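You operate a simulated robot arm through the tools that you are given. There is no shell and no other tool.

The job below is to be done with a simulated two-armed robot. You get a single attempt, and the scene is never put back.

## Task
On the right half of the wall bench, fold the rag in half, so that its two long edges meet.

Only the result counts: the job must be done as asked and must still hold three seconds after the hand-in. Knocking over, shifting, dropping, spilling or breaking anything else fails it. Flat cloth is picked up by pressing the open fingertips on it (5 to 10 N) and closing them slowly along it; thin cloth reads only 2 to 8 mm in the jaws.

## Robot
Two 7-joint arms with two-finger parallel grippers on one trunk, on a base that drives. Base frame: it is fixed to the floor where the robot stands at the start and does not move with it; the origin is under the middle of the robot, x ahead of it, y to its left, z up; the surface under the hand at the start is at about z = 0.8. Readings come in m, degrees, newtons and seconds.
The left shoulder is at the start at [0.07, 0.188, 1.386], the right one opposite. With the tool pointing down near the work surface each hand reaches from about 0.1 to 0.7 m from the robot's upright axis, wherever it stands, measured 20 degrees to its own side. Places, roughly: right half of the wall bench [0.6, 0.4, 0.8]. Payload 3.91 kg a hand.
Tool frame (each hand has its own): the origin (TCP) lies between the finger pads and is the grasp point; the fingertips stand 0.03 m ahead of it; z points along the fingers, y is the line along which they close. The gripper opens to 0.11 m. The fingers are 0.02 m wide and 0.01 m thick; the gripper's body (0.048 by 0.112 m) begins 0.055 m behind the TCP.
Orientation is told as [roll, pitch, yaw] about the base's x, y, z axes, in that order, counted from this pose: with the fingers straight down and closing along the base's y, the tool's x points along the base's -x, its y along +y and its z along -z.

## Interface
- The arms move only by the tool apply_moves. It takes "left_moves", "right_moves" or both (then of equal length, played together; a hand with none holds still); each is a list of rows, each a list of 3 entries, a list of its own where there are three numbers: the gripper command, from -1 (shut) to 1 (fully open), values between in proportion, then the shift along the tool's x, y, z in cm, then the turn, a rotation vector about the tool's x, y, z in rad. In form: [[fingers, [tx, ty, tz], [wx, wy, wz]], ...]. A call has 1 to 20 rows; each row shifts and turns the commanded pose from where the row before left it, along the tool's axes as they then stand. Each row takes 0.2 s and may step no farther than 0.05 m and 8.6 degrees from the row before; otherwise, or with a gripper value out of range, the whole call is refused. Where a pose cannot be reached the arm comes as near as it can. A force on the tool above 40 N (or 10 N above the force at the start of the call, whichever is more), or a blocked arm, ends the call early, and 0.2 s more pass. Each finger travels about 0.072 m/s and halts on what it meets, pressing with about 45 N; the grip force reading is that of the motor and also rises with nothing between the fingers. The clock runs only during rows and for 0.2 s after the last one: add rows that do not move to give the fingers time. The reply holds the time, the measured pose of the TCP, the force on the tool along the base axes, the opening and the grip force, in the units named above and with some noise, with the torque about the TCP (base axes, N m) and any sound that the robot's microphone picked up, and new pictures: "show" is both (left out), scene, wrist or none (wrist: the cameras of the hands that moved).
- Cameras (640 x 400 px; columns grow to the right, rows downward): "scene" is now at [0.1174, -0.0023, 1.5823]; the picture's right is [-0.04, -1.00, 0.00], its down [-0.85, 0.03, -0.53] and it looks along [0.53, -0.02, -0.85] (base axes); focal length 276 px, centre (320, 200). "left" rides on the left gripper at [0.072, -0.017, -0.103] in its tool frame; the picture's right is [0.23, 0.97, 0.00], its down [-0.76, 0.18, -0.62] and it looks along [-0.61, 0.14, 0.78] (tool axes); focal length 222 px, centre (320, 200). "right" rides on the right gripper at [0.072, 0.017, -0.103] in its tool frame; the picture's right is [-0.23, 0.97, 0.00], its down [-0.76, -0.18, -0.62] and it looks along [-0.61, -0.14, 0.78] (tool axes); focal length 222 px, centre (320, 200). There is no depth. A picture from a camera that has moved, and an enlarged one, comes with that camera's place and axes in the base frame and with its lens.
- lift_body(by): slides the trunk up (or, below 0, down) by that many m; the arms and the scene camera ride with it, the base frame stays. It gives what a move gives, with no picture.
- drive_base(legs): drives the robot by 1 to 6 legs, each [ahead, turn to the left] in m and degrees, along the robot's own axes; the way and the turn of a leg run together, so that a leg with both is an arc; at most 1.5 m and 180 degrees a leg. The arms and the cameras ride along, it lands a little off, and it stops where it bumps. It gives what a move gives, and a new picture of the scene camera.
- pan_tilt(pan, tilt): turns the head with the scene camera to pan (to the left, within 86 degrees either way) and tilt (down, from -29 to 69), counted from straight ahead of the robot. It gives what a move gives, and a new picture of the scene camera.
- close_up(camera, box): a new picture of the part [left, top, right, bottom] of that camera's present view, enlarged. No time passes.
- hand_in(): hands the job in; it is judged then, once.

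Nothing tells you exact positions but the pictures and the camera data. Unless the task says otherwise, let go and move clear before handing in.

The tools are called after "Emit:" by a JSON object that holds its "method" and its "body". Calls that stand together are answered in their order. apply_moves: Moves the arms, as the interface text tells. Its arguments: {"type":"object","properties":{"left_moves":{"type":"array"},"right_moves":{"type":"array"},"show":{"type":"string","enum":["both","scene","wrist","none"]}},"required":[]} The other tools are called the same way: lift_body (by) slides the trunk up or down; drive_base (legs) drives the base; pan_tilt (pan, tilt) turns the head that bears the scene camera; close_up (camera, box) takes an enlarged picture of a part of a camera's view; hand_in () hands the job in.

At the start:

```text
time: 0.0
left_eef_pos: [0.5663, 0.2031, 0.9546]
left_tool_rot: [-0.5, -3.4, 1.6]
left_wrist_force: [87.7, -159.8, -266.5]
left_wrist_torque: [21.35, -13.53, 15.19]
left_grip_width: 0.1099
left_grasp_force: 0.1
right_eef_pos: [0.5753, -0.2845, 0.9681]
right_tool_rot: [1.4, -3.5, -5.1]
right_wrist_force: [121.5, 202.8, -229.1]
right_wrist_torque: [-27.33, -5.88, -19.75]
right_grip_width: 0.1102
right_grasp_force: 0.0
trunk travel left (down, up): [-0.896, 0.044]
robot x, y, heading: [-0.0019, 0.0027, 0.0]
head pan, tilt: [-2.2, 58.1]
```

scene: 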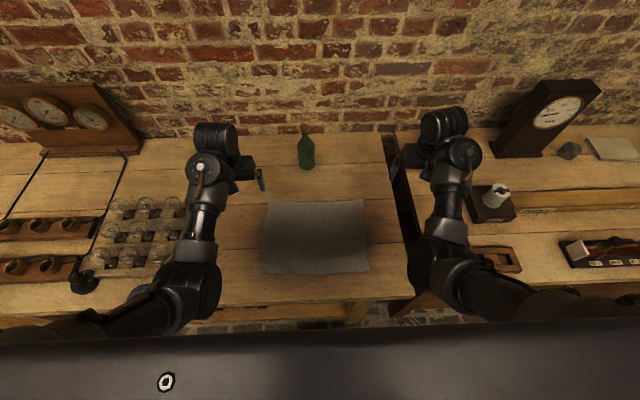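
right: 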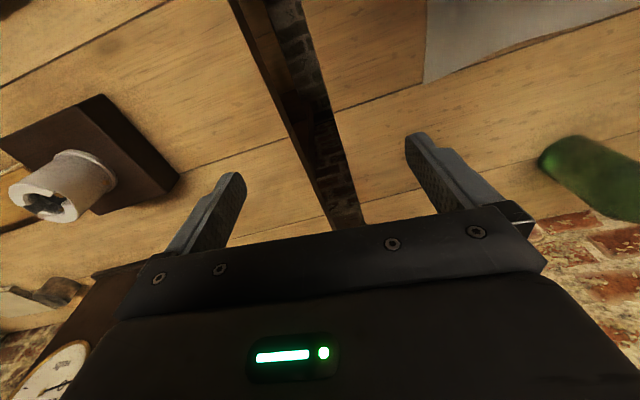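
left: 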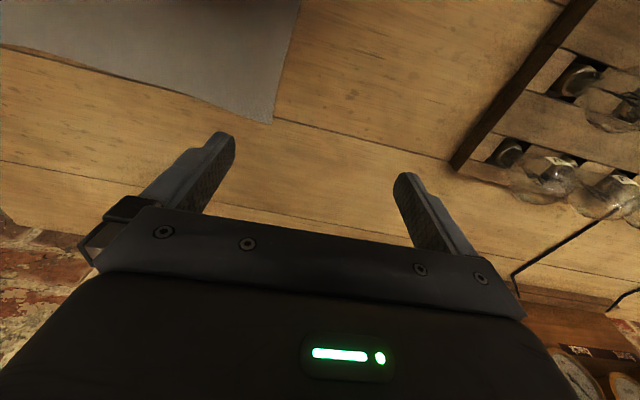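

I see a grey rag lying flat on the bench right in front of me, roughly x 0.36–0.60, y −0.16–0.16, with its long edges running left to right and a green bottle behind it. Before moving, I'll check the surroundings and take a close look at the rag.

Emit:
{"method": "close_up", "body": {"camera": "scene", "box": [220, 120, 420, 300]}}

Emit:
{"method": "pan_tilt", "body": {"pan": 45, "tilt": 45}}

```text
2.22 times, centred on (320, 210) of scene
camera zoom: at [0.1174, -0.0023, 1.5823], right [-0.04, -1.0, 0.0], down [-0.85, 0.03, -0.53], along [0.53, -0.02, -0.85], focal length 614 px, centre (320, 178)
```

zoom: 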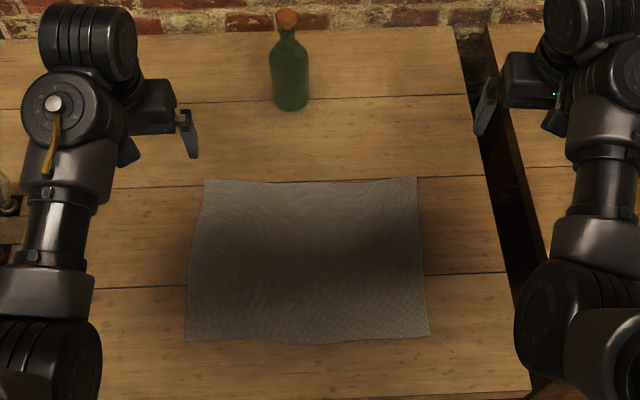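

```text
time: 1.1
left_eef_pos: [0.5679, 0.2024, 0.9546]
left_tool_rot: [-0.7, -4.3, 2.2]
left_wrist_force: [42.8, -78.1, -124.4]
left_wrist_torque: [10.44, -6.3, 7.6]
left_grip_width: 0.1102
left_grasp_force: 0.1
right_eef_pos: [0.5774, -0.2835, 0.9689]
right_tool_rot: [1.6, -4.1, -5.8]
right_wrist_force: [53.2, 91.4, -96.4]
right_wrist_torque: [-12.27, -2.54, -9.06]
right_grip_width: 0.1099
right_grasp_force: 0.1
trunk travel left (down, up): [-0.896, 0.044]
robot x, y, heading: [-0.0014, 0.0014, -0.1]
head pan, tilt: [45.0, 45.0]
camera scene: at [0.1062, 0.0577, 1.5995], right [0.71, -0.71, 0.0], down [-0.5, -0.5, -0.71], along [0.5, 0.5, -0.71], focal length 276 px, centre (320, 200)
```

scene: 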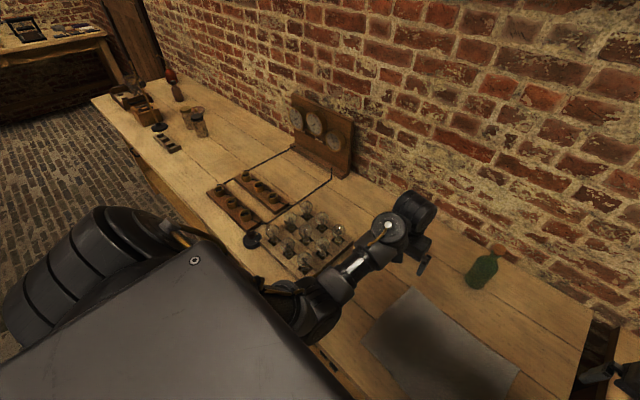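

The rag in front of me is the only one on this bench. The row of bulbs sits off to the left at about y 0.45 and the bottle is behind the rag. I'll bring the head back to face the rag and take a precise view.

Emit:
{"method": "pan_tilt", "body": {"pan": 0, "tilt": 60}}

Emit:
{"method": "close_up", "body": {"camera": "scene", "box": [220, 110, 420, 235]}}

Emit:
{"method": "close_up", "body": {"camera": "scene", "box": [220, 175, 420, 300]}}

```text
time: 2.3
left_eef_pos: [0.5679, 0.2021, 0.9548]
left_tool_rot: [-0.7, -4.2, 2.3]
left_wrist_force: [42.9, -79.0, -123.7]
left_wrist_torque: [10.47, -6.28, 7.63]
left_grip_width: 0.11
left_grasp_force: 0.0
right_eef_pos: [0.5792, -0.2845, 0.9694]
right_tool_rot: [1.6, -4.1, -6.0]
right_wrist_force: [51.3, 91.6, -96.4]
right_wrist_torque: [-12.31, -2.57, -9.04]
right_grip_width: 0.1099
right_grasp_force: 0.0
trunk travel left (down, up): [-0.896, 0.044]
robot x, y, heading: [0.0019, 0.0024, -0.0]
head pan, tilt: [0.0, 60.0]
camera scene: at [0.1154, 0.0004, 1.5801], right [0.0, -1.0, 0.0], down [-0.87, 0.0, -0.5], along [0.5, 0.0, -0.87], focal length 276 px, centre (320, 200)
```

scene: 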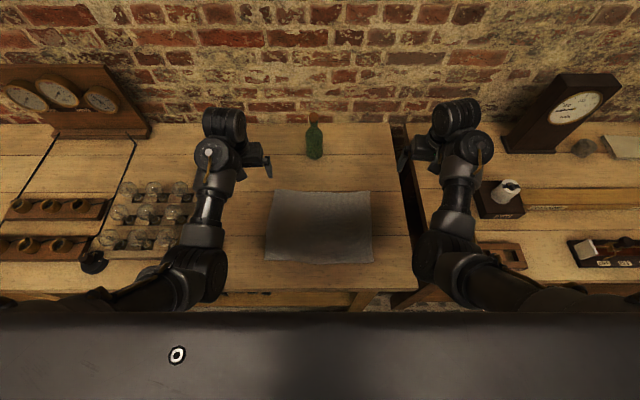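

```text
3.20 times, centred on (320, 172) of scene
camera zoom: at [0.1154, 0.0004, 1.5801], right [0.0, -1.0, 0.0], down [-0.87, 0.0, -0.5], along [0.5, 0.0, -0.87], focal length 883 px, centre (320, 288)
```

zoom: 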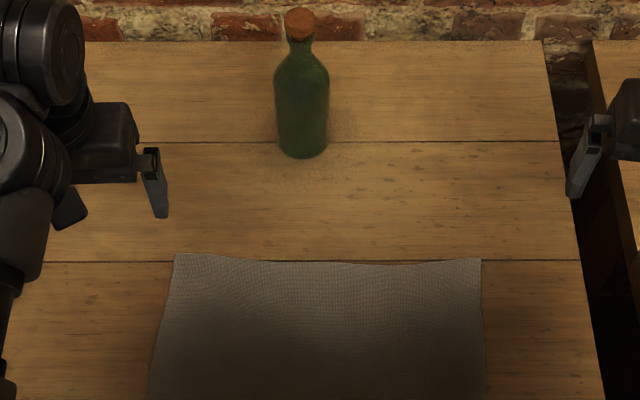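

```text
3.20 times, centred on (320, 238) of scene
camera zoom: at [0.1154, 0.0004, 1.5801], right [0.0, -1.0, 0.0], down [-0.87, 0.0, -0.5], along [0.5, 0.0, -0.87], focal length 883 px, centre (320, 80)
```

zoom: 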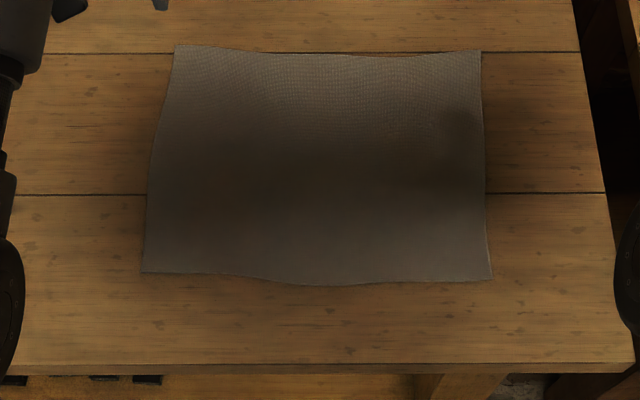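

The rag's corners come out near (0.607, 0.151), (0.601, −0.167), (0.358, −0.155) and (0.366, 0.162), so the long edges run along y. My plan is to pinch the two near corners with both hands and carry the near edge over to the far one. First I'll make a small test move to see how commanded poses and forces behave.

Emit:
{"method": "apply_moves", "body": {"left_moves": [[1, [0, 0, -1], [0, 0, 0]], [1, [0, 0, -1], [0, 0, 0]], [1, [0, 0, 0], [0, 0, 0]], [1, [0, 0, 0], [0, 0, 0]]], "right_moves": [[1, [0, 0, -1], [0, 0, 0]], [1, [0, 0, -1], [0, 0, 0]], [1, [0, 0, 0], [0, 0, 0]], [1, [0, 0, 0], [0, 0, 0]]], "show": "wrist"}}

```text
time: 2.5
left_eef_pos: [0.5698, 0.2017, 0.9565]
left_tool_rot: [-0.8, -4.6, 2.6]
left_wrist_force: [27.5, -32.2, -52.9]
left_wrist_torque: [4.35, -1.56, 3.28]
left_grip_width: 0.1102
left_grasp_force: 0.1
right_eef_pos: [0.5797, -0.2837, 0.9702]
right_tool_rot: [1.8, -4.7, -6.4]
right_wrist_force: [29.7, 37.0, -45.1]
right_wrist_torque: [-4.97, -0.56, -3.78]
right_grip_width: 0.1099
right_grasp_force: 0.2
trunk travel left (down, up): [-0.896, 0.044]
robot x, y, heading: [-0.0015, -0.0011, -0.0]
head pan, tilt: [0.0, 60.0]
stopped in row 1 (right hand): the force on the tool passed its limit at 180 N (the readings are from after the stop); the commanded pose is now the measured one
camera right: at [0.5003, -0.261, 1.0692], right [0.33, 0.94, 0.05], down [0.68, -0.27, 0.68], along [0.65, -0.19, -0.74], focal length 222 px, centre (320, 200)
camera left: at [0.4897, 0.1836, 1.0537], right [-0.27, 0.96, -0.03], down [0.7, 0.22, 0.68], along [0.66, 0.16, -0.73], focal length 222 px, centre (320, 200)
```

right: 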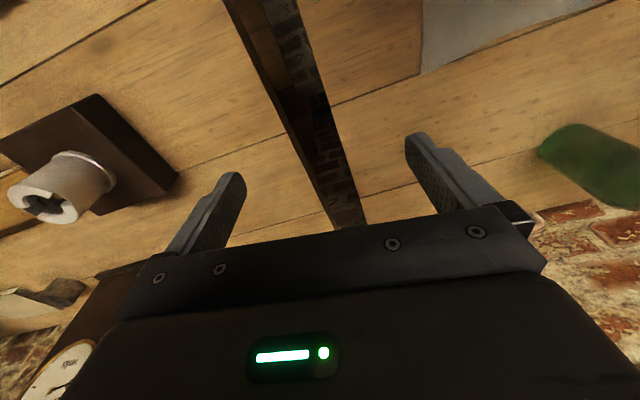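
left: 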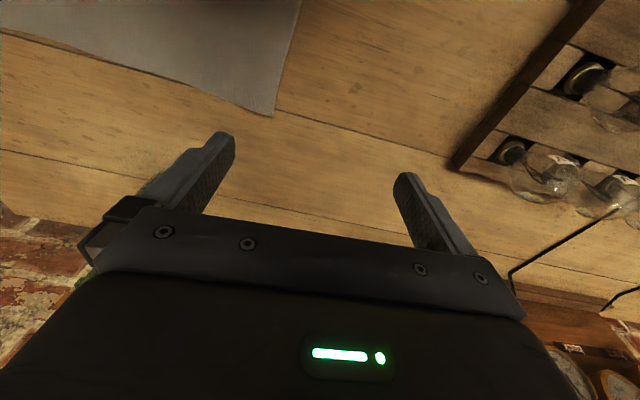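

The test move was stopped by a large force before either hand went anywhere, so part of the arms may already be loaded against something. I'll look closely at both arms before trying again.

Emit:
{"method": "close_up", "body": {"camera": "scene", "box": [60, 90, 300, 320]}}

Emit:
{"method": "close_up", "body": {"camera": "scene", "box": [380, 90, 620, 320]}}

Emit:
{"method": "apply_moves", "body": {"left_moves": [[1, [0, 0, 0], [0, 0, 0]], [1, [0, 0, 0], [0, 0, 0]], [1, [0, 0, 0], [0, 0, 0]], [1, [0, 0, 0], [0, 0, 0]], [1, [0, 0, 0], [0, 0, 0]]], "right_moves": [[1, [0, 0, 0], [0, 0, 0]], [1, [0, 0, 0], [0, 0, 0]], [1, [0, 0, 0], [0, 0, 0]], [1, [0, 0, 0], [0, 0, 0]], [1, [0, 0, 0], [0, 0, 0]]], "show": "none"}}

```text
1.74 times, centred on (180, 205) of scene
camera zoom: at [0.1153, 0.0003, 1.5801], right [0.0, -1.0, 0.0], down [-0.87, 0.0, -0.5], along [0.5, 0.0, -0.87], focal length 480 px, centre (564, 191)
```

zoom: 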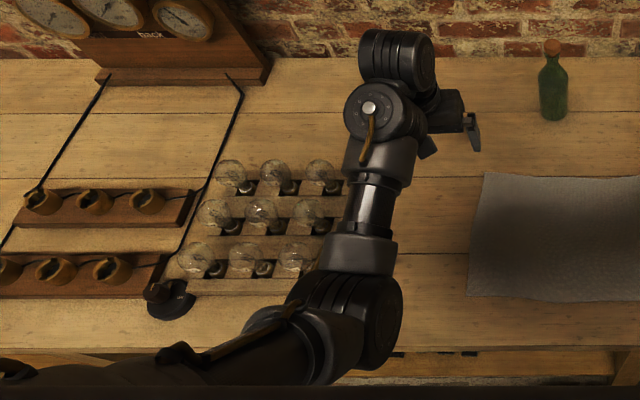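

```text
1.74 times, centred on (500, 205) of scene
camera zoom: at [0.1153, 0.0003, 1.5801], right [0.0, -1.0, 0.0], down [-0.87, 0.0, -0.5], along [0.5, 0.0, -0.87], focal length 480 px, centre (7, 191)
```

zoom: 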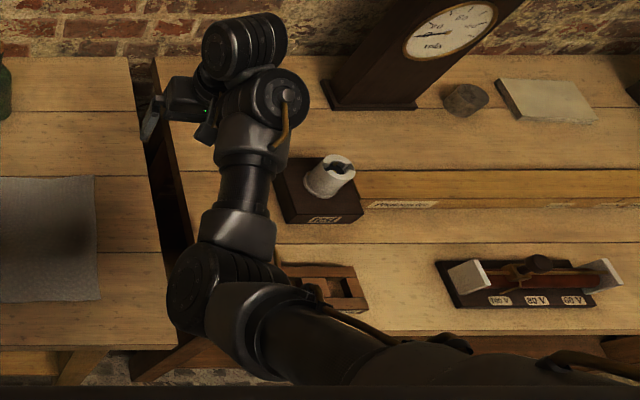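

```text
time: 2.9
left_eef_pos: [0.5711, 0.2031, 0.9566]
left_tool_rot: [-1.0, -4.7, 2.8]
left_wrist_force: [10.6, -14.6, -21.6]
left_wrist_torque: [1.89, -0.63, 1.42]
left_grip_width: 0.1103
left_grasp_force: 0.1
right_eef_pos: [0.579, -0.2846, 0.9695]
right_tool_rot: [1.8, -4.6, -6.5]
right_wrist_force: [12.0, 17.0, -19.7]
right_wrist_torque: [-2.27, -0.28, -1.73]
right_grip_width: 0.11
right_grasp_force: 0.0
trunk travel left (down, up): [-0.896, 0.044]
robot x, y, heading: [-0.0022, 0.0018, -0.3]
head pan, tilt: [0.0, 60.0]
stopped in row 1 (left hand): the force on the tool passed its limit at 81 N (the readings are from after the stop); the commanded pose is now the measured one
```

There's no visible contact, and the force shrinks each time the commanded pose is reset to the measured one. I'll let it settle with a few rows that don't move.

Emit:
{"method": "apply_moves", "body": {"left_moves": [[1, [0, 0, 0], [0, 0, 0]], [1, [0, 0, 0], [0, 0, 0]], [1, [0, 0, 0], [0, 0, 0]], [1, [0, 0, 0], [0, 0, 0]], [1, [0, 0, 0], [0, 0, 0]]], "right_moves": [[1, [0, 0, 0], [0, 0, 0]], [1, [0, 0, 0], [0, 0, 0]], [1, [0, 0, 0], [0, 0, 0]], [1, [0, 0, 0], [0, 0, 0]], [1, [0, 0, 0], [0, 0, 0]]], "show": "none"}}

```text
time: 3.4
left_eef_pos: [0.5713, 0.202, 0.957]
left_tool_rot: [-0.9, -4.8, 2.9]
left_wrist_force: [6.6, -8.5, -13.6]
left_wrist_torque: [1.21, -0.43, 0.91]
left_grip_width: 0.1101
left_grasp_force: 0.0
right_eef_pos: [0.5791, -0.2843, 0.9697]
right_tool_rot: [1.9, -4.7, -6.7]
right_wrist_force: [8.9, 11.7, -12.6]
right_wrist_torque: [-1.42, -0.2, -1.08]
right_grip_width: 0.1099
right_grasp_force: 0.1
trunk travel left (down, up): [-0.896, 0.044]
robot x, y, heading: [-0.0011, -0.0009, -0.0]
head pan, tilt: [0.0, 60.0]
stopped in row 2 (left hand): the force on the tool passed its limit at 41 N (the readings are from after the stop); the commanded pose is now the measured one
```

The residual force is down to about 15 N. I'll try a gentle upward move again.

Emit:
{"method": "apply_moves", "body": {"left_moves": [[1, [0, 0, 0], [0, 0, 0]], [1, [0, 0, -0.5], [0, 0, 0]], [1, [0, 0, -0.5], [0, 0, 0]], [1, [0, 0, -0.5], [0, 0, 0]], [1, [0, 0, 0], [0, 0, 0]]], "right_moves": [[1, [0, 0, 0], [0, 0, 0]], [1, [0, 0, -0.5], [0, 0, 0]], [1, [0, 0, -0.5], [0, 0, 0]], [1, [0, 0, -0.5], [0, 0, 0]], [1, [0, 0, 0], [0, 0, 0]]], "show": "none"}}

```text
time: 3.9
left_eef_pos: [0.5709, 0.2023, 0.9572]
left_tool_rot: [-1.0, -4.9, 3.0]
left_wrist_force: [6.2, -8.8, -11.5]
left_wrist_torque: [1.06, -0.31, 0.75]
left_grip_width: 0.11
left_grasp_force: 0.0
right_eef_pos: [0.5812, -0.2841, 0.9709]
right_tool_rot: [1.9, -4.8, -6.7]
right_wrist_force: [7.9, 11.6, -14.0]
right_wrist_torque: [-1.58, -0.25, -1.19]
right_grip_width: 0.11
right_grasp_force: 0.1
trunk travel left (down, up): [-0.896, 0.044]
robot x, y, heading: [-0.0027, 0.001, 0.1]
head pan, tilt: [0.0, 60.0]
stopped in row 2 (right hand): the force on the tool passed its limit at 54 N (the readings are from after the stop); the commanded pose is now the measured one
```

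Moving up is blocked, with the force pushing both hands inward, down and forward. It looks like the wrists are folded against their own forearms, so I'll move the opposite way: down and inward, with plenty of clearance left above the bench.

Emit:
{"method": "apply_moves", "body": {"left_moves": [[1, [0, -0.3, 0.5], [0, 0, 0]], [1, [0, -0.3, 0.5], [0, 0, 0]], [1, [0, -0.3, 0.5], [0, 0, 0]], [1, [0, -0.3, 0.5], [0, 0, 0]], [1, [0, 0, 0], [0, 0, 0]]], "right_moves": [[1, [0, 0.3, 0.5], [0, 0, 0]], [1, [0, 0.3, 0.5], [0, 0, 0]], [1, [0, 0.3, 0.5], [0, 0, 0]], [1, [0, 0.3, 0.5], [0, 0, 0]], [1, [0, 0, 0], [0, 0, 0]]], "show": "none"}}

```text
time: 5.1
left_eef_pos: [0.5728, 0.1898, 0.9371]
left_tool_rot: [-0.9, -4.9, 2.8]
left_wrist_force: [0.3, -1.2, 0.3]
left_wrist_torque: [0.01, 0.02, -0.02]
left_grip_width: 0.1103
left_grasp_force: 0.0
right_eef_pos: [0.5824, -0.271, 0.9513]
right_tool_rot: [1.9, -4.6, -6.6]
right_wrist_force: [0.3, 0.2, -0.9]
right_wrist_torque: [0.01, -0.01, -0.04]
right_grip_width: 0.1099
right_grasp_force: 0.1
trunk travel left (down, up): [-0.896, 0.044]
robot x, y, heading: [-0.0011, -0.0044, -0.1]
head pan, tilt: [0.0, 60.0]
```

Forces are now zero and the hands move freely. I'll raise the trunk by 4 cm to give the wrists more headroom for lifting the cloth.

Emit:
{"method": "lift_body", "body": {"by": 0.04}}

```text
time: 5.9
left_eef_pos: [0.5729, 0.1901, 0.9775]
left_tool_rot: [-1.0, -4.8, 2.9]
left_wrist_force: [-0.1, 0.3, 0.2]
left_wrist_torque: [0.01, 0.02, -0.02]
left_grip_width: 0.1102
left_grasp_force: 0.2
right_eef_pos: [0.583, -0.2713, 0.9904]
right_tool_rot: [1.9, -4.7, -6.5]
right_wrist_force: [-0.2, 0.7, -0.8]
right_wrist_torque: [0.02, 0.0, 0.02]
right_grip_width: 0.1099
right_grasp_force: 0.1
trunk travel left (down, up): [-0.936, 0.004]
robot x, y, heading: [-0.0003, 0.0038, -0.1]
head pan, tilt: [0.0, 60.0]
```

The trunk is up and the hands are free. Now I'll bring both hands to vertical and move them above the near corners of the rag, with the fingertips still about 9 cm above the bench.

Emit:
{"method": "apply_moves", "body": {"left_moves": [[0, [0, 0, 0], [-0.009, 0.042, 0.025]], [0, [0, 0, 0], [-0.009, 0.042, 0.025]], [0, [1.6, -0.54, 0.48], [0, 0, 0]], [0, [1.6, -0.54, 0.48], [0, 0, 0]], [0, [1.6, -0.54, 0.48], [0, 0, 0]], [0, [1.6, -0.54, 0.48], [0, 0, 0]], [0, [1.6, -0.54, 0.48], [0, 0, 0]], [0, [1.6, -0.54, 0.48], [0, 0, 0]], [0, [1.6, -0.54, 0.48], [0, 0, 0]], [0, [1.6, -0.54, 0.48], [0, 0, 0]], [0, [1.6, -0.54, 0.48], [0, 0, 0]], [0, [1.6, -0.54, 0.48], [0, 0, 0]], [0, [1.6, -0.54, 0.48], [0, 0, 0]], [0, [1.6, -0.54, 0.48], [0, 0, 0]], [0, [0, 0, 0], [0, 0, 0]], [0, [0, 0, 0], [0, 0, 0]]], "right_moves": [[0, [0, 0, 0], [0.0165, 0.041, -0.0565]], [0, [0, 0, 0], [0.0165, 0.041, -0.0565]], [0, [1.754, 1.275, 0.583], [0, 0, 0]], [0, [1.754, 1.275, 0.583], [0, 0, 0]], [0, [1.754, 1.275, 0.583], [0, 0, 0]], [0, [1.754, 1.275, 0.583], [0, 0, 0]], [0, [1.754, 1.275, 0.583], [0, 0, 0]], [0, [1.754, 1.275, 0.583], [0, 0, 0]], [0, [1.754, 1.275, 0.583], [0, 0, 0]], [0, [1.754, 1.275, 0.583], [0, 0, 0]], [0, [1.754, 1.275, 0.583], [0, 0, 0]], [0, [1.754, 1.275, 0.583], [0, 0, 0]], [0, [1.754, 1.275, 0.583], [0, 0, 0]], [0, [1.754, 1.275, 0.583], [0, 0, 0]], [0, [0, 0, 0], [0, 0, 0]], [0, [0, 0, 0], [0, 0, 0]]], "show": "both"}}

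```text
time: 6.5
left_eef_pos: [0.5731, 0.1909, 0.9763]
left_tool_rot: [0.0, -1.3, 0.8]
left_wrist_force: [0.4, -0.2, -0.7]
left_wrist_torque: [0.04, 0.02, 0.01]
left_grip_width: 0.0549
left_grasp_force: 0.0
right_eef_pos: [0.5848, -0.2715, 0.9903]
right_tool_rot: [0.4, -1.7, -2.7]
right_wrist_force: [10.2, 14.0, -23.0]
right_wrist_torque: [-1.88, -0.74, -1.27]
right_grip_width: 0.055
right_grasp_force: 0.0
trunk travel left (down, up): [-0.936, 0.004]
robot x, y, heading: [0.0, 0.0004, -0.1]
head pan, tilt: [0.0, 60.0]
stopped in row 2 (right hand): the force on the tool passed its limit at 88 N (the readings are from after the stop); the commanded pose is now the measured one
camera scene: at [0.1164, 0.0002, 1.6199], right [0.0, -1.0, 0.0], down [-0.87, 0.0, -0.5], along [0.5, 0.0, -0.87], focal length 276 px, centre (320, 200)
camera right: at [0.5096, -0.2507, 1.094], right [0.27, 0.96, 0.01], down [0.73, -0.22, 0.65], along [0.62, -0.17, -0.76], focal length 222 px, centre (320, 200)
camera left: at [0.4981, 0.1729, 1.0783], right [-0.24, 0.97, -0.01], down [0.75, 0.19, 0.64], along [0.62, 0.15, -0.77], focal length 222 px, centre (320, 200)
```

scene: 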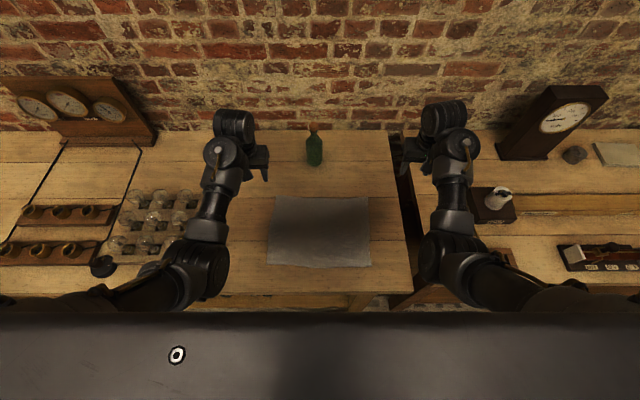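
right: 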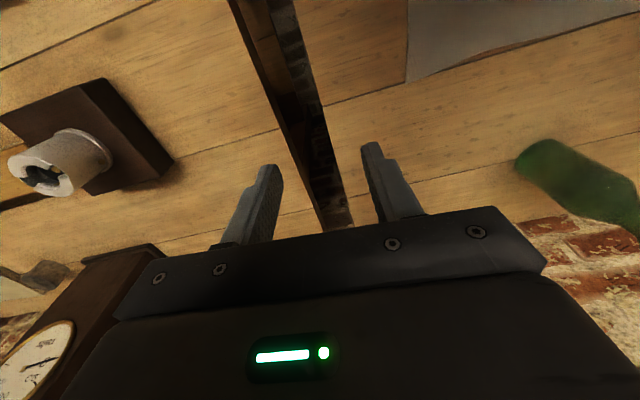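
left: 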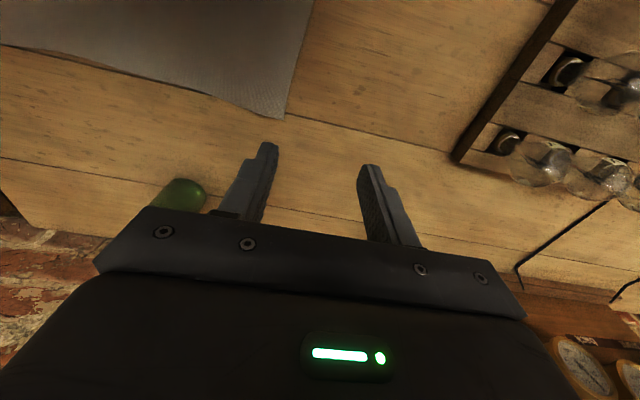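

The right hand touches its own forearm when turned to vertical at this height. Both are nearly vertical now, so I'll go down first to gain clearance, then move back over the near corners.

Emit:
{"method": "apply_moves", "body": {"left_moves": [[0, [0, -0.2, 1.0], [0, 0, 0]], [0, [0, -0.2, 1.0], [0, 0, 0]], [0, [0, -0.2, 1.0], [0, 0, 0]], [0, [0, -0.2, 1.0], [0, 0, 0]], [0, [0, -0.2, 1.0], [0, 0, 0]], [0, [0, 0, 0], [0, 0, 0]]], "right_moves": [[0, [0, 0.5, 1.0], [0, 0, 0]], [0, [0, 0.5, 1.0], [0, 0, 0]], [0, [0, 0.5, 1.0], [0, 0, 0]], [0, [0, 0.5, 1.0], [0, 0, 0]], [0, [0, 0.5, 1.0], [0, 0, 0]], [0, [0, 0, 0], [0, 0, 0]]], "show": "scene"}}

```text
time: 7.9
left_eef_pos: [0.5734, 0.1814, 0.9277]
left_tool_rot: [0.1, -1.3, 0.8]
left_wrist_force: [-0.6, -0.3, 0.0]
left_wrist_torque: [-0.02, 0.01, 0.03]
left_grip_width: 0.055
left_grasp_force: 0.0
right_eef_pos: [0.5865, -0.2465, 0.9423]
right_tool_rot: [0.4, -1.8, -2.7]
right_wrist_force: [0.0, -0.7, 0.1]
right_wrist_torque: [0.02, -0.01, 0.04]
right_grip_width: 0.055
right_grasp_force: 0.1
trunk travel left (down, up): [-0.936, 0.004]
robot x, y, heading: [-0.0034, 0.0024, -0.1]
head pan, tilt: [0.0, 60.0]
camera scene: at [0.115, 0.0003, 1.6201], right [0.0, -1.0, 0.0], down [-0.87, 0.0, -0.5], along [0.5, 0.0, -0.87], focal length 276 px, centre (320, 200)
```

scene: 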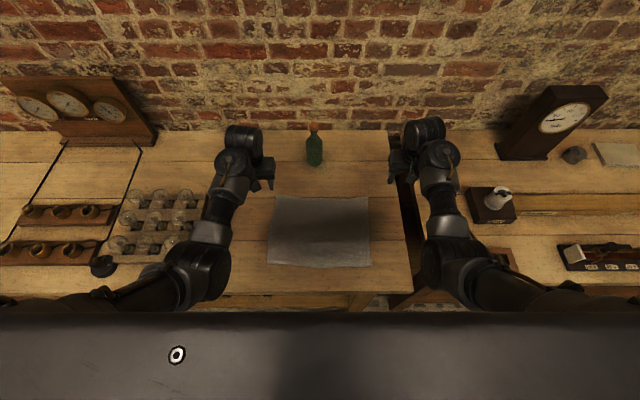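

Free of force at this height. Now I'll move both hands back over the near corners at a safe height.

Emit:
{"method": "apply_moves", "body": {"left_moves": [[0, [0, 0, 0], [0, 0, 0.014]], [0, [1.6, -0.47, 0.23], [0, 0, 0]], [0, [1.6, -0.47, 0.23], [0, 0, 0]], [0, [1.6, -0.47, 0.23], [0, 0, 0]], [0, [1.6, -0.47, 0.23], [0, 0, 0]], [0, [1.6, -0.47, 0.23], [0, 0, 0]], [0, [1.6, -0.47, 0.23], [0, 0, 0]], [0, [1.6, -0.47, 0.23], [0, 0, 0]], [0, [1.6, -0.47, 0.23], [0, 0, 0]], [0, [1.6, -0.47, 0.23], [0, 0, 0]], [0, [1.6, -0.47, 0.23], [0, 0, 0]], [0, [1.6, -0.47, 0.23], [0, 0, 0]], [0, [1.6, -0.47, 0.23], [0, 0, 0]], [0, [0, 0, 0], [0, 0, 0]]], "right_moves": [[0, [0, 0, 0], [0.007, 0, -0.047]], [0, [1.78, 1.07, 0.35], [0, 0, 0]], [0, [1.78, 1.07, 0.35], [0, 0, 0]], [0, [1.78, 1.07, 0.35], [0, 0, 0]], [0, [1.78, 1.07, 0.35], [0, 0, 0]], [0, [1.78, 1.07, 0.35], [0, 0, 0]], [0, [1.78, 1.07, 0.35], [0, 0, 0]], [0, [1.78, 1.07, 0.35], [0, 0, 0]], [0, [1.78, 1.07, 0.35], [0, 0, 0]], [0, [1.78, 1.07, 0.35], [0, 0, 0]], [0, [1.78, 1.07, 0.35], [0, 0, 0]], [0, [1.78, 1.07, 0.35], [0, 0, 0]], [0, [1.78, 1.07, 0.35], [0, 0, 0]], [0, [0, 0, 0], [0, 0, 0]]], "show": "both"}}

```text
time: 10.9
left_eef_pos: [0.3823, 0.1246, 0.8946]
left_tool_rot: [0.0, -1.3, 0.0]
left_wrist_force: [-0.5, -0.2, 0.3]
left_wrist_torque: [0.01, 0.02, 0.03]
left_grip_width: 0.055
left_grasp_force: 0.1
right_eef_pos: [0.3737, -0.117, 0.893]
right_tool_rot: [-0.1, -1.8, 0.0]
right_wrist_force: [0.1, 0.4, 0.2]
right_wrist_torque: [0.0, -0.01, 0.0]
right_grip_width: 0.0551
right_grasp_force: 0.2
trunk travel left (down, up): [-0.936, 0.004]
robot x, y, heading: [-0.0012, 0.0017, 0.1]
head pan, tilt: [0.0, 60.0]
camera scene: at [0.1161, 0.0004, 1.62], right [0.0, -1.0, 0.0], down [-0.87, 0.0, -0.5], along [0.5, 0.0, -0.87], focal length 276 px, centre (320, 200)
camera right: at [0.2985, -0.0992, 0.9954], right [0.23, 0.97, 0.01], down [0.74, -0.18, 0.65], along [0.63, -0.14, -0.76], focal length 222 px, centre (320, 200)
camera left: at [0.3074, 0.1079, 0.996], right [-0.23, 0.97, -0.01], down [0.75, 0.18, 0.64], along [0.62, 0.14, -0.77], focal length 222 px, centre (320, 200)
```

scene: 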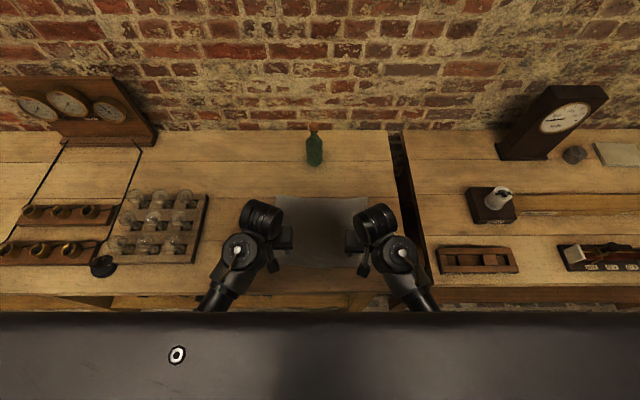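
right: 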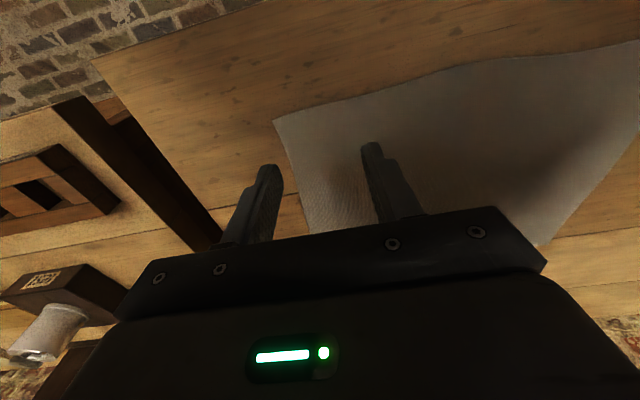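
left: 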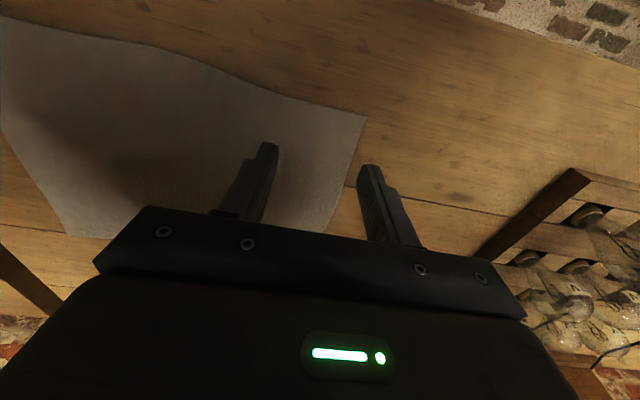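

Both wrist views put the near corners at about (0.362, 0.161) and (0.360, −0.153), which agrees with the scene view. I'll lower to just above the cloth with the fingers 4 cm apart.

Emit:
{"method": "apply_moves", "body": {"left_moves": [[-0.27, [0.5, 0, 0], [0, 0.022, 0]], [-0.27, [0, 0, 1.0], [0, 0, 0]], [-0.27, [0, 0, 1.0], [0, 0, 0]], [-0.27, [0, 0, 1.0], [0, 0, 0]], [-0.27, [0, 0, 1.0], [0, 0, 0]], [-0.27, [0, 0, 0.8], [0, 0, 0]], [-0.27, [0, 0, 0.5], [0, 0, 0]], [-0.27, [0, 0, 0], [0, 0, 0]]], "right_moves": [[-0.27, [0, 0, 0], [0, 0.031, 0]], [-0.27, [0, 0, 1.0], [0, 0, 0]], [-0.27, [0, 0, 1.0], [0, 0, 0]], [-0.27, [0, 0, 1.0], [0, 0, 0]], [-0.27, [0, 0, 1.0], [0, 0, 0]], [-0.27, [0, 0, 0.7], [0, 0, 0]], [-0.27, [0, 0, 0.5], [0, 0, 0]], [-0.27, [0, 0, 0], [0, 0, 0]]], "show": "both"}}

```text
time: 12.7
left_eef_pos: [0.3786, 0.1243, 0.8415]
left_tool_rot: [0.0, -0.1, 0.0]
left_wrist_force: [0.2, -0.2, -0.7]
left_wrist_torque: [-0.01, -0.01, 0.01]
left_grip_width: 0.04
left_grasp_force: 0.1
right_eef_pos: [0.3735, -0.1178, 0.8407]
right_tool_rot: [-0.1, 0.1, 0.0]
right_wrist_force: [0.4, 0.5, -0.1]
right_wrist_torque: [-0.01, 0.01, 0.0]
right_grip_width: 0.0404
right_grasp_force: 0.0
trunk travel left (down, up): [-0.936, 0.004]
robot x, y, heading: [0.0022, -0.0009, 0.1]
head pan, tilt: [0.0, 60.0]
camera scene: at [0.1152, 0.0003, 1.6201], right [0.0, -1.0, 0.0], down [-0.87, 0.0, -0.5], along [0.5, 0.0, -0.87], focal length 276 px, centre (320, 200)
camera right: at [0.3011, -0.1, 0.946], right [0.23, 0.97, 0.0], down [0.76, -0.18, 0.62], along [0.61, -0.14, -0.78], focal length 222 px, centre (320, 200)
camera left: at [0.3044, 0.1079, 0.945], right [-0.23, 0.97, 0.0], down [0.76, 0.18, 0.62], along [0.61, 0.14, -0.78], focal length 222 px, centre (320, 200)
```

scene: 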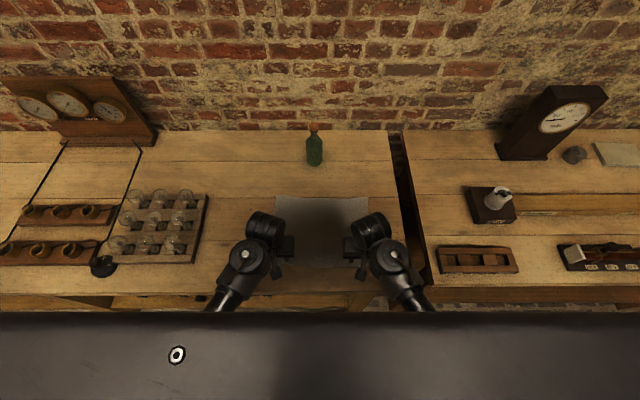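
right: 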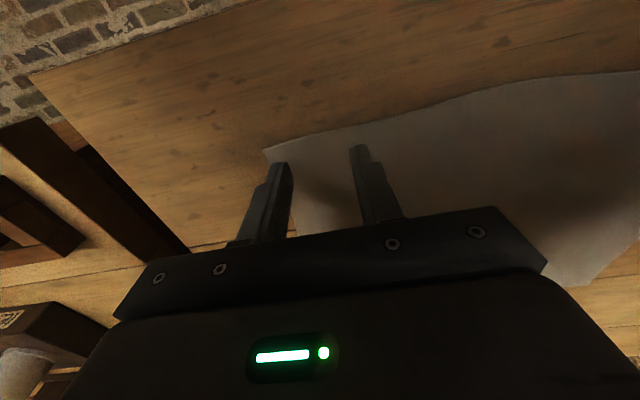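
left: 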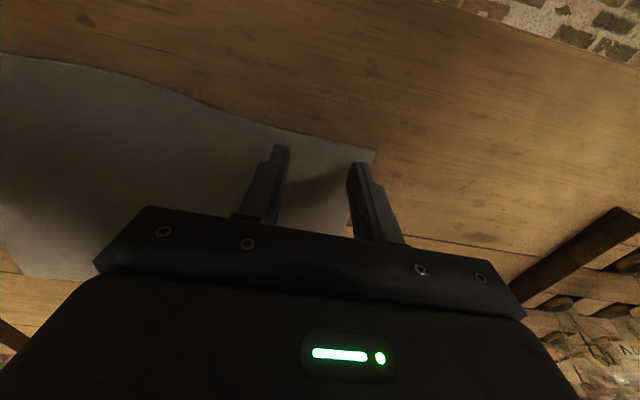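

The fingertips hover about 1 cm above the cloth, just inside each corner. I'll go down in 1 mm steps and watch the contact force.

Emit:
{"method": "apply_moves", "body": {"left_moves": [[-0.27, [0, 0, 0.2], [0, 0, 0]], [-0.27, [0, 0, 0.2], [0, 0, 0]], [-0.27, [0, 0, 0.2], [0, 0, 0]], [-0.27, [0, 0, 0.1], [0, 0, 0]], [-0.27, [0, 0, 0.1], [0, 0, 0]], [-0.27, [0, 0, 0], [0, 0, 0]]], "right_moves": [[-0.27, [0, 0, 0.2], [0, 0, 0]], [-0.27, [0, 0, 0.2], [0, 0, 0]], [-0.27, [0, 0, 0.2], [0, 0, 0]], [-0.27, [0, 0, 0.1], [0, 0, 0]], [-0.27, [0, 0, 0.1], [0, 0, 0]], [-0.27, [0, 0, 0], [0, 0, 0]]], "show": "none"}}

```text
time: 14.1
left_eef_pos: [0.3777, 0.1243, 0.8339]
left_tool_rot: [0.0, -0.1, 0.1]
left_wrist_force: [0.5, -0.6, -0.1]
left_wrist_torque: [0.02, 0.04, 0.0]
left_grip_width: 0.0401
left_grasp_force: 0.0
right_eef_pos: [0.3737, -0.1175, 0.8324]
right_tool_rot: [0.0, -0.1, -0.2]
right_wrist_force: [-0.2, 0.0, -0.4]
right_wrist_torque: [0.01, -0.01, 0.0]
right_grip_width: 0.0404
right_grasp_force: 0.0
trunk travel left (down, up): [-0.936, 0.004]
robot x, y, heading: [-0.0045, 0.0, 0.1]
head pan, tilt: [0.0, 60.0]
```

Still no contact at a fingertip height of about 0.803. I'll continue down in 1 mm steps.

Emit:
{"method": "apply_moves", "body": {"left_moves": [[-0.27, [0, 0, 0.1], [0, 0, 0]], [-0.27, [0, 0, 0.1], [0, 0, 0]], [-0.27, [0, 0, 0.1], [0, 0, 0]], [-0.27, [0, 0, 0], [0, 0, 0]]], "right_moves": [[-0.27, [0, 0, 0.1], [0, 0, 0]], [-0.27, [0, 0, 0.1], [0, 0, 0]], [-0.27, [0, 0, 0], [0, 0, 0]], [-0.27, [0, 0, 0], [0, 0, 0]]], "show": "none"}}

```text
time: 15.1
left_eef_pos: [0.3787, 0.123, 0.8316]
left_tool_rot: [0.0, -0.1, 0.0]
left_wrist_force: [1.3, 3.0, 11.2]
left_wrist_torque: [0.16, 0.0, -0.03]
left_grip_width: 0.0403
left_grasp_force: 0.0
right_eef_pos: [0.3733, -0.1181, 0.8323]
right_tool_rot: [-0.1, 0.0, 0.0]
right_wrist_force: [0.4, 0.3, 2.3]
right_wrist_torque: [-0.01, 0.02, 0.02]
right_grip_width: 0.0403
right_grasp_force: 0.1
trunk travel left (down, up): [-0.936, 0.004]
robot x, y, heading: [-0.0009, 0.0018, 0.1]
head pan, tilt: [0.0, 60.0]
```

Left presses with 11 N and right with 2 N. I'll trim both to about 7 N, then start closing slowly.

Emit:
{"method": "apply_moves", "body": {"left_moves": [[-0.27, [0, 0, -0.03], [0, 0, 0]], [-0.27, [0, 0, 0], [0, 0, 0]], [-0.27, [0, 0, 0], [0, 0, 0]]], "right_moves": [[-0.27, [0, 0, 0.06], [0, 0, 0]], [-0.27, [0, 0, 0], [0, 0, 0]], [-0.27, [0, 0, 0], [0, 0, 0]]], "show": "wrist"}}

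```text
time: 15.9
left_eef_pos: [0.3758, 0.1242, 0.8311]
left_tool_rot: [-0.1, -0.1, 0.1]
left_wrist_force: [2.0, 0.5, 5.5]
left_wrist_torque: [0.04, -0.04, 0.0]
left_grip_width: 0.0399
left_grasp_force: 0.1
right_eef_pos: [0.3734, -0.1177, 0.8323]
right_tool_rot: [0.0, -0.1, 0.1]
right_wrist_force: [-0.5, -1.2, 9.9]
right_wrist_torque: [-0.03, 0.02, 0.02]
right_grip_width: 0.0404
right_grasp_force: 0.1
trunk travel left (down, up): [-0.936, 0.004]
robot x, y, heading: [0.0018, 0.003, 0.2]
head pan, tilt: [0.0, 60.0]
camera right: at [0.3006, -0.1, 0.9363], right [0.23, 0.97, 0.0], down [0.76, -0.18, 0.62], along [0.61, -0.14, -0.78], focal length 222 px, centre (320, 200)
camera left: at [0.3037, 0.1072, 0.9349], right [-0.23, 0.97, 0.0], down [0.76, 0.18, 0.62], along [0.61, 0.14, -0.78], focal length 222 px, centre (320, 200)
```

right: 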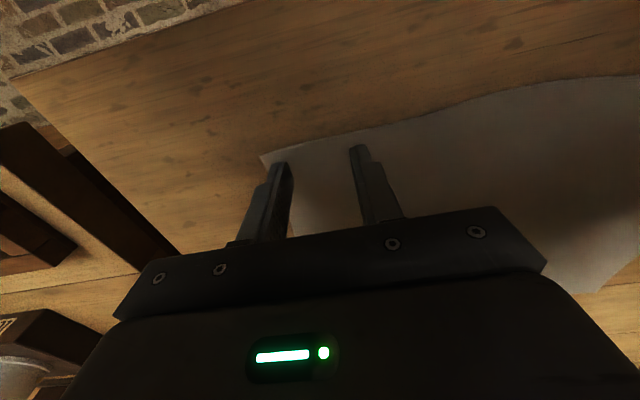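
left: 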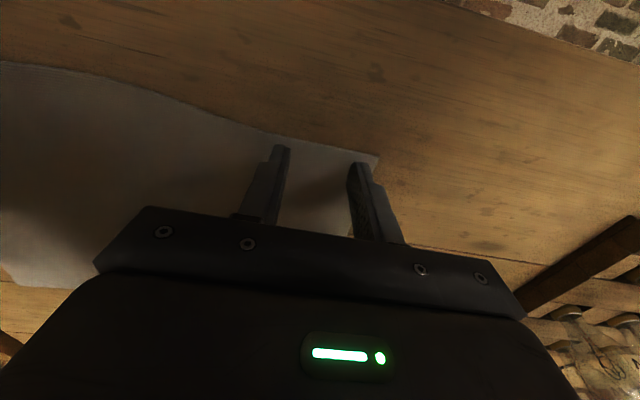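

Contact is good at both corners, 5.5 N left and 9.9 N right. Now I'll close slowly to about half the opening and check.

Emit:
{"method": "apply_moves", "body": {"left_moves": [[-0.31, [0, 0, 0.01], [0, 0, 0]], [-0.35, [0, 0, 0], [0, 0, 0]], [-0.39, [0, 0, 0], [0, 0, 0]], [-0.43, [0, 0, 0], [0, 0, 0]], [-0.47, [0, 0, 0], [0, 0, 0]], [-0.51, [0, 0, 0], [0, 0, 0]], [-0.55, [0, 0, 0], [0, 0, 0]], [-0.59, [0, 0, 0], [0, 0, 0]]], "right_moves": [[-0.31, [0, 0, -0.02], [0, 0, 0]], [-0.35, [0, 0, 0], [0, 0, 0]], [-0.39, [0, 0, 0], [0, 0, 0]], [-0.43, [0, 0, 0], [0, 0, 0]], [-0.47, [0, 0, 0], [0, 0, 0]], [-0.51, [0, 0, 0], [0, 0, 0]], [-0.55, [0, 0, 0], [0, 0, 0]], [-0.59, [0, 0, 0], [0, 0, 0]]], "show": "wrist"}}

```text
time: 17.7
left_eef_pos: [0.377, 0.1246, 0.8317]
left_tool_rot: [0.0, -0.1, -0.2]
left_wrist_force: [-0.4, -0.5, 8.0]
left_wrist_torque: [0.03, 0.05, -0.03]
left_grip_width: 0.0218
left_grasp_force: 0.2
right_eef_pos: [0.3736, -0.1181, 0.8328]
right_tool_rot: [0.0, -0.1, 0.1]
right_wrist_force: [-0.4, 1.7, 10.0]
right_wrist_torque: [0.04, 0.04, -0.03]
right_grip_width: 0.0218
right_grasp_force: 0.1
trunk travel left (down, up): [-0.936, 0.004]
robot x, y, heading: [0.0024, -0.0009, 0.1]
head pan, tilt: [0.0, 60.0]
camera right: at [0.3001, -0.1001, 0.9363], right [0.23, 0.97, 0.0], down [0.76, -0.18, 0.62], along [0.61, -0.14, -0.78], focal length 222 px, centre (320, 200)
camera left: at [0.3036, 0.1072, 0.9348], right [-0.23, 0.97, 0.0], down [0.76, 0.18, 0.62], along [0.61, 0.14, -0.78], focal length 222 px, centre (320, 200)
```

right: 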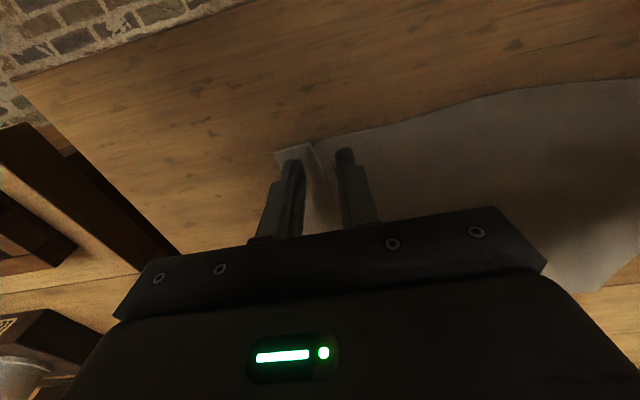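
left: 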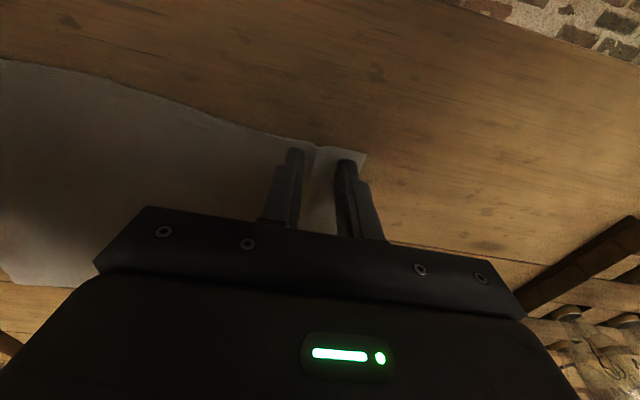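

A ridge of cloth is rising between the fingers at both corners. I'll keep closing slowly until they are shut on it.

Emit:
{"method": "apply_moves", "body": {"left_moves": [[-0.63, [0, 0, 0], [0, 0, 0]], [-0.67, [0, 0, 0], [0, 0, 0]], [-0.71, [0, 0, 0], [0, 0, 0]], [-0.75, [0, 0, 0], [0, 0, 0]], [-0.79, [0, 0, 0], [0, 0, 0]], [-0.83, [0, 0, 0], [0, 0, 0]], [-0.87, [0, 0, 0], [0, 0, 0]], [-0.91, [0, 0, 0], [0, 0, 0]], [-0.95, [0, 0, 0], [0, 0, 0]], [-1, [0, 0, 0], [0, 0, 0]], [-1, [0, 0, 0], [0, 0, 0]], [-1, [0, 0, 0], [0, 0, 0]]], "right_moves": [[-0.63, [0, 0, -0.02], [0, 0, 0]], [-0.67, [0, 0, 0], [0, 0, 0]], [-0.71, [0, 0, 0], [0, 0, 0]], [-0.75, [0, 0, 0], [0, 0, 0]], [-0.79, [0, 0, 0], [0, 0, 0]], [-0.83, [0, 0, 0], [0, 0, 0]], [-0.87, [0, 0, 0], [0, 0, 0]], [-0.91, [0, 0, 0], [0, 0, 0]], [-0.95, [0, 0, 0], [0, 0, 0]], [-1, [0, 0, 0], [0, 0, 0]], [-1, [0, 0, 0], [0, 0, 0]], [-1, [0, 0, 0], [0, 0, 0]]], "show": "both"}}

```text
time: 20.3
left_eef_pos: [0.3785, 0.1215, 0.8321]
left_tool_rot: [-0.1, -0.3, -0.1]
left_wrist_force: [-2.4, -20.5, 31.0]
left_wrist_torque: [-0.65, -0.09, -0.03]
left_grip_width: 0.002
left_grasp_force: 42.0
right_eef_pos: [0.3726, -0.1185, 0.8327]
right_tool_rot: [0.1, -0.2, 0.0]
right_wrist_force: [0.0, 14.3, 1.0]
right_wrist_torque: [0.45, -0.01, -0.01]
right_grip_width: 0.0018
right_grasp_force: 42.0
trunk travel left (down, up): [-0.936, 0.004]
robot x, y, heading: [-0.0006, -0.002, 0.1]
head pan, tilt: [0.0, 60.0]
camera scene: at [0.1118, -0.0017, 1.6205], right [0.0, -1.0, 0.0], down [-0.86, 0.0, -0.5], along [0.5, 0.0, -0.86], focal length 276 px, centre (320, 200)
camera right: at [0.2989, -0.1008, 0.9369], right [0.23, 0.97, 0.0], down [0.76, -0.18, 0.62], along [0.61, -0.14, -0.78], focal length 222 px, centre (320, 200)
camera left: at [0.3031, 0.1051, 0.9361], right [-0.23, 0.97, 0.0], down [0.76, 0.18, 0.63], along [0.61, 0.14, -0.78], focal length 222 px, centre (320, 200)
```

scene: 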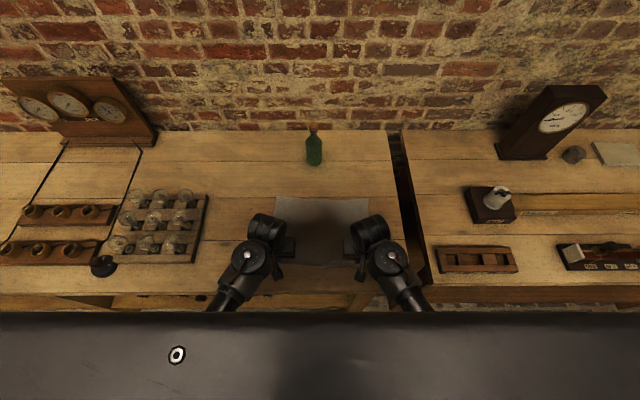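
right: 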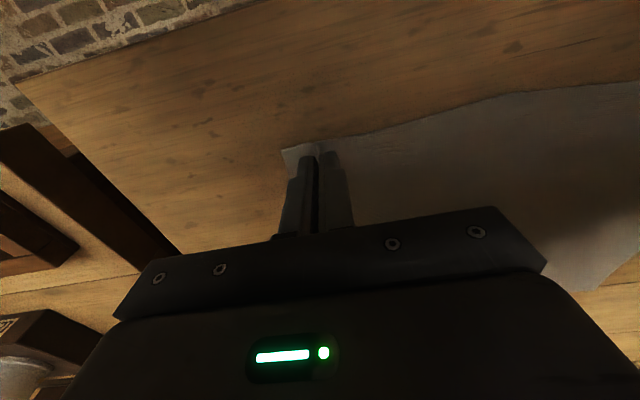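
left: 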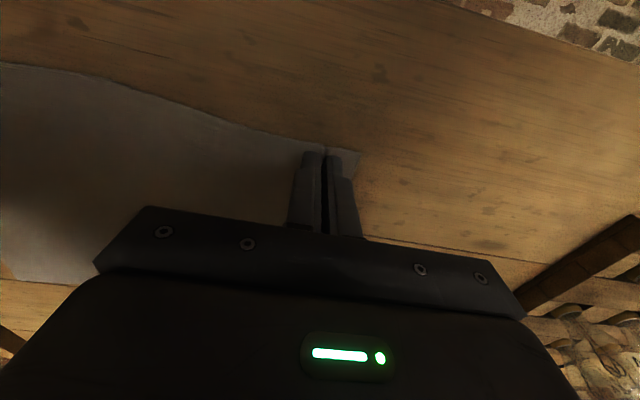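

Both hands hold the cloth (about 2 mm in the jaws), but the grip takes in a 2.5 cm strip that wouldn't turn over cleanly when folded. I'll let go by opening gently in place to spread the ridge, then grip again right at the edge with less overlap.

Emit:
{"method": "apply_moves", "body": {"left_moves": [[-1, [0, 0, -0.02], [0, 0, 0]], [-0.95, [0, 0, 0], [0, 0, 0]], [-0.88, [0, 0, 0], [0, 0, 0]], [-0.8, [0, 0, 0], [0, 0, 0]], [-0.7, [0, 0, 0], [0, 0, 0]], [-0.6, [0, 0, 0], [0, 0, 0]], [-0.5, [0, 0, 0], [0, 0, 0]], [-0.4, [0, 0, 0], [0, 0, 0]], [-0.3, [0, 0, 0], [0, 0, 0]], [-0.25, [0, 0, 0], [0, 0, 0]], [-0.25, [0, 0, 0], [0, 0, 0]]], "right_moves": [[-1, [0, 0, 0.02], [0, 0, 0]], [-0.95, [0, 0, 0], [0, 0, 0]], [-0.88, [0, 0, 0], [0, 0, 0]], [-0.8, [0, 0, 0], [0, 0, 0]], [-0.7, [0, 0, 0], [0, 0, 0]], [-0.6, [0, 0, 0], [0, 0, 0]], [-0.5, [0, 0, 0], [0, 0, 0]], [-0.4, [0, 0, 0], [0, 0, 0]], [-0.3, [0, 0, 0], [0, 0, 0]], [-0.25, [0, 0, 0], [0, 0, 0]], [-0.25, [0, 0, 0], [0, 0, 0]]], "show": "wrist"}}

```text
time: 22.7
left_eef_pos: [0.3764, 0.124, 0.8317]
left_tool_rot: [0.1, -0.2, 0.1]
left_wrist_force: [-0.8, -1.0, 9.0]
left_wrist_torque: [0.02, 0.08, 0.0]
left_grip_width: 0.0379
left_grasp_force: 0.0
right_eef_pos: [0.3726, -0.1184, 0.8312]
right_tool_rot: [-0.2, -0.1, 0.0]
right_wrist_force: [-0.4, -2.0, 7.1]
right_wrist_torque: [-0.04, 0.11, 0.01]
right_grip_width: 0.039
right_grasp_force: 0.1
trunk travel left (down, up): [-0.936, 0.004]
robot x, y, heading: [-0.0004, 0.0011, -0.1]
head pan, tilt: [0.0, 60.0]
camera right: at [0.2999, -0.1002, 0.9364], right [0.23, 0.97, 0.0], down [0.76, -0.18, 0.62], along [0.61, -0.14, -0.78], focal length 222 px, centre (320, 200)
camera left: at [0.3033, 0.1071, 0.9348], right [-0.23, 0.97, 0.0], down [0.76, 0.18, 0.62], along [0.61, 0.14, -0.78], focal length 222 px, centre (320, 200)
```

right: 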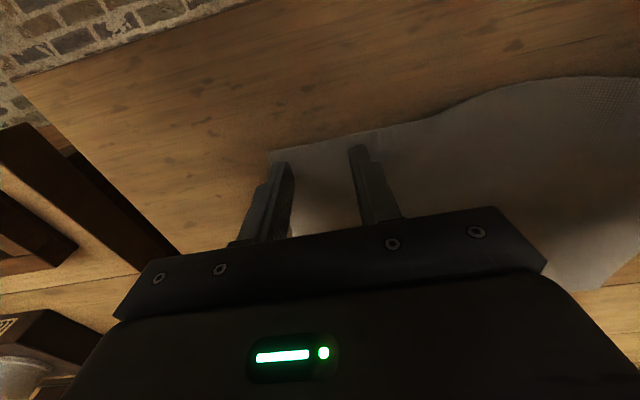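
left: 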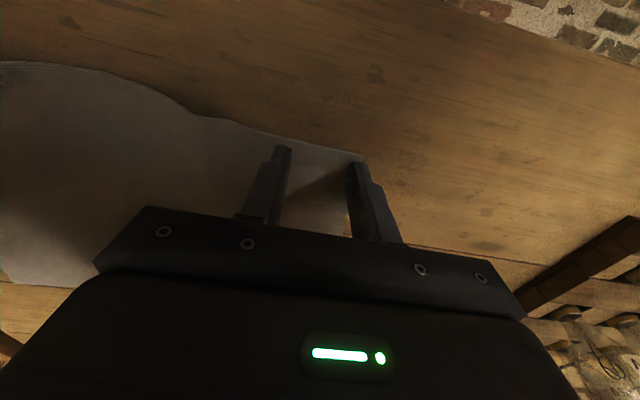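

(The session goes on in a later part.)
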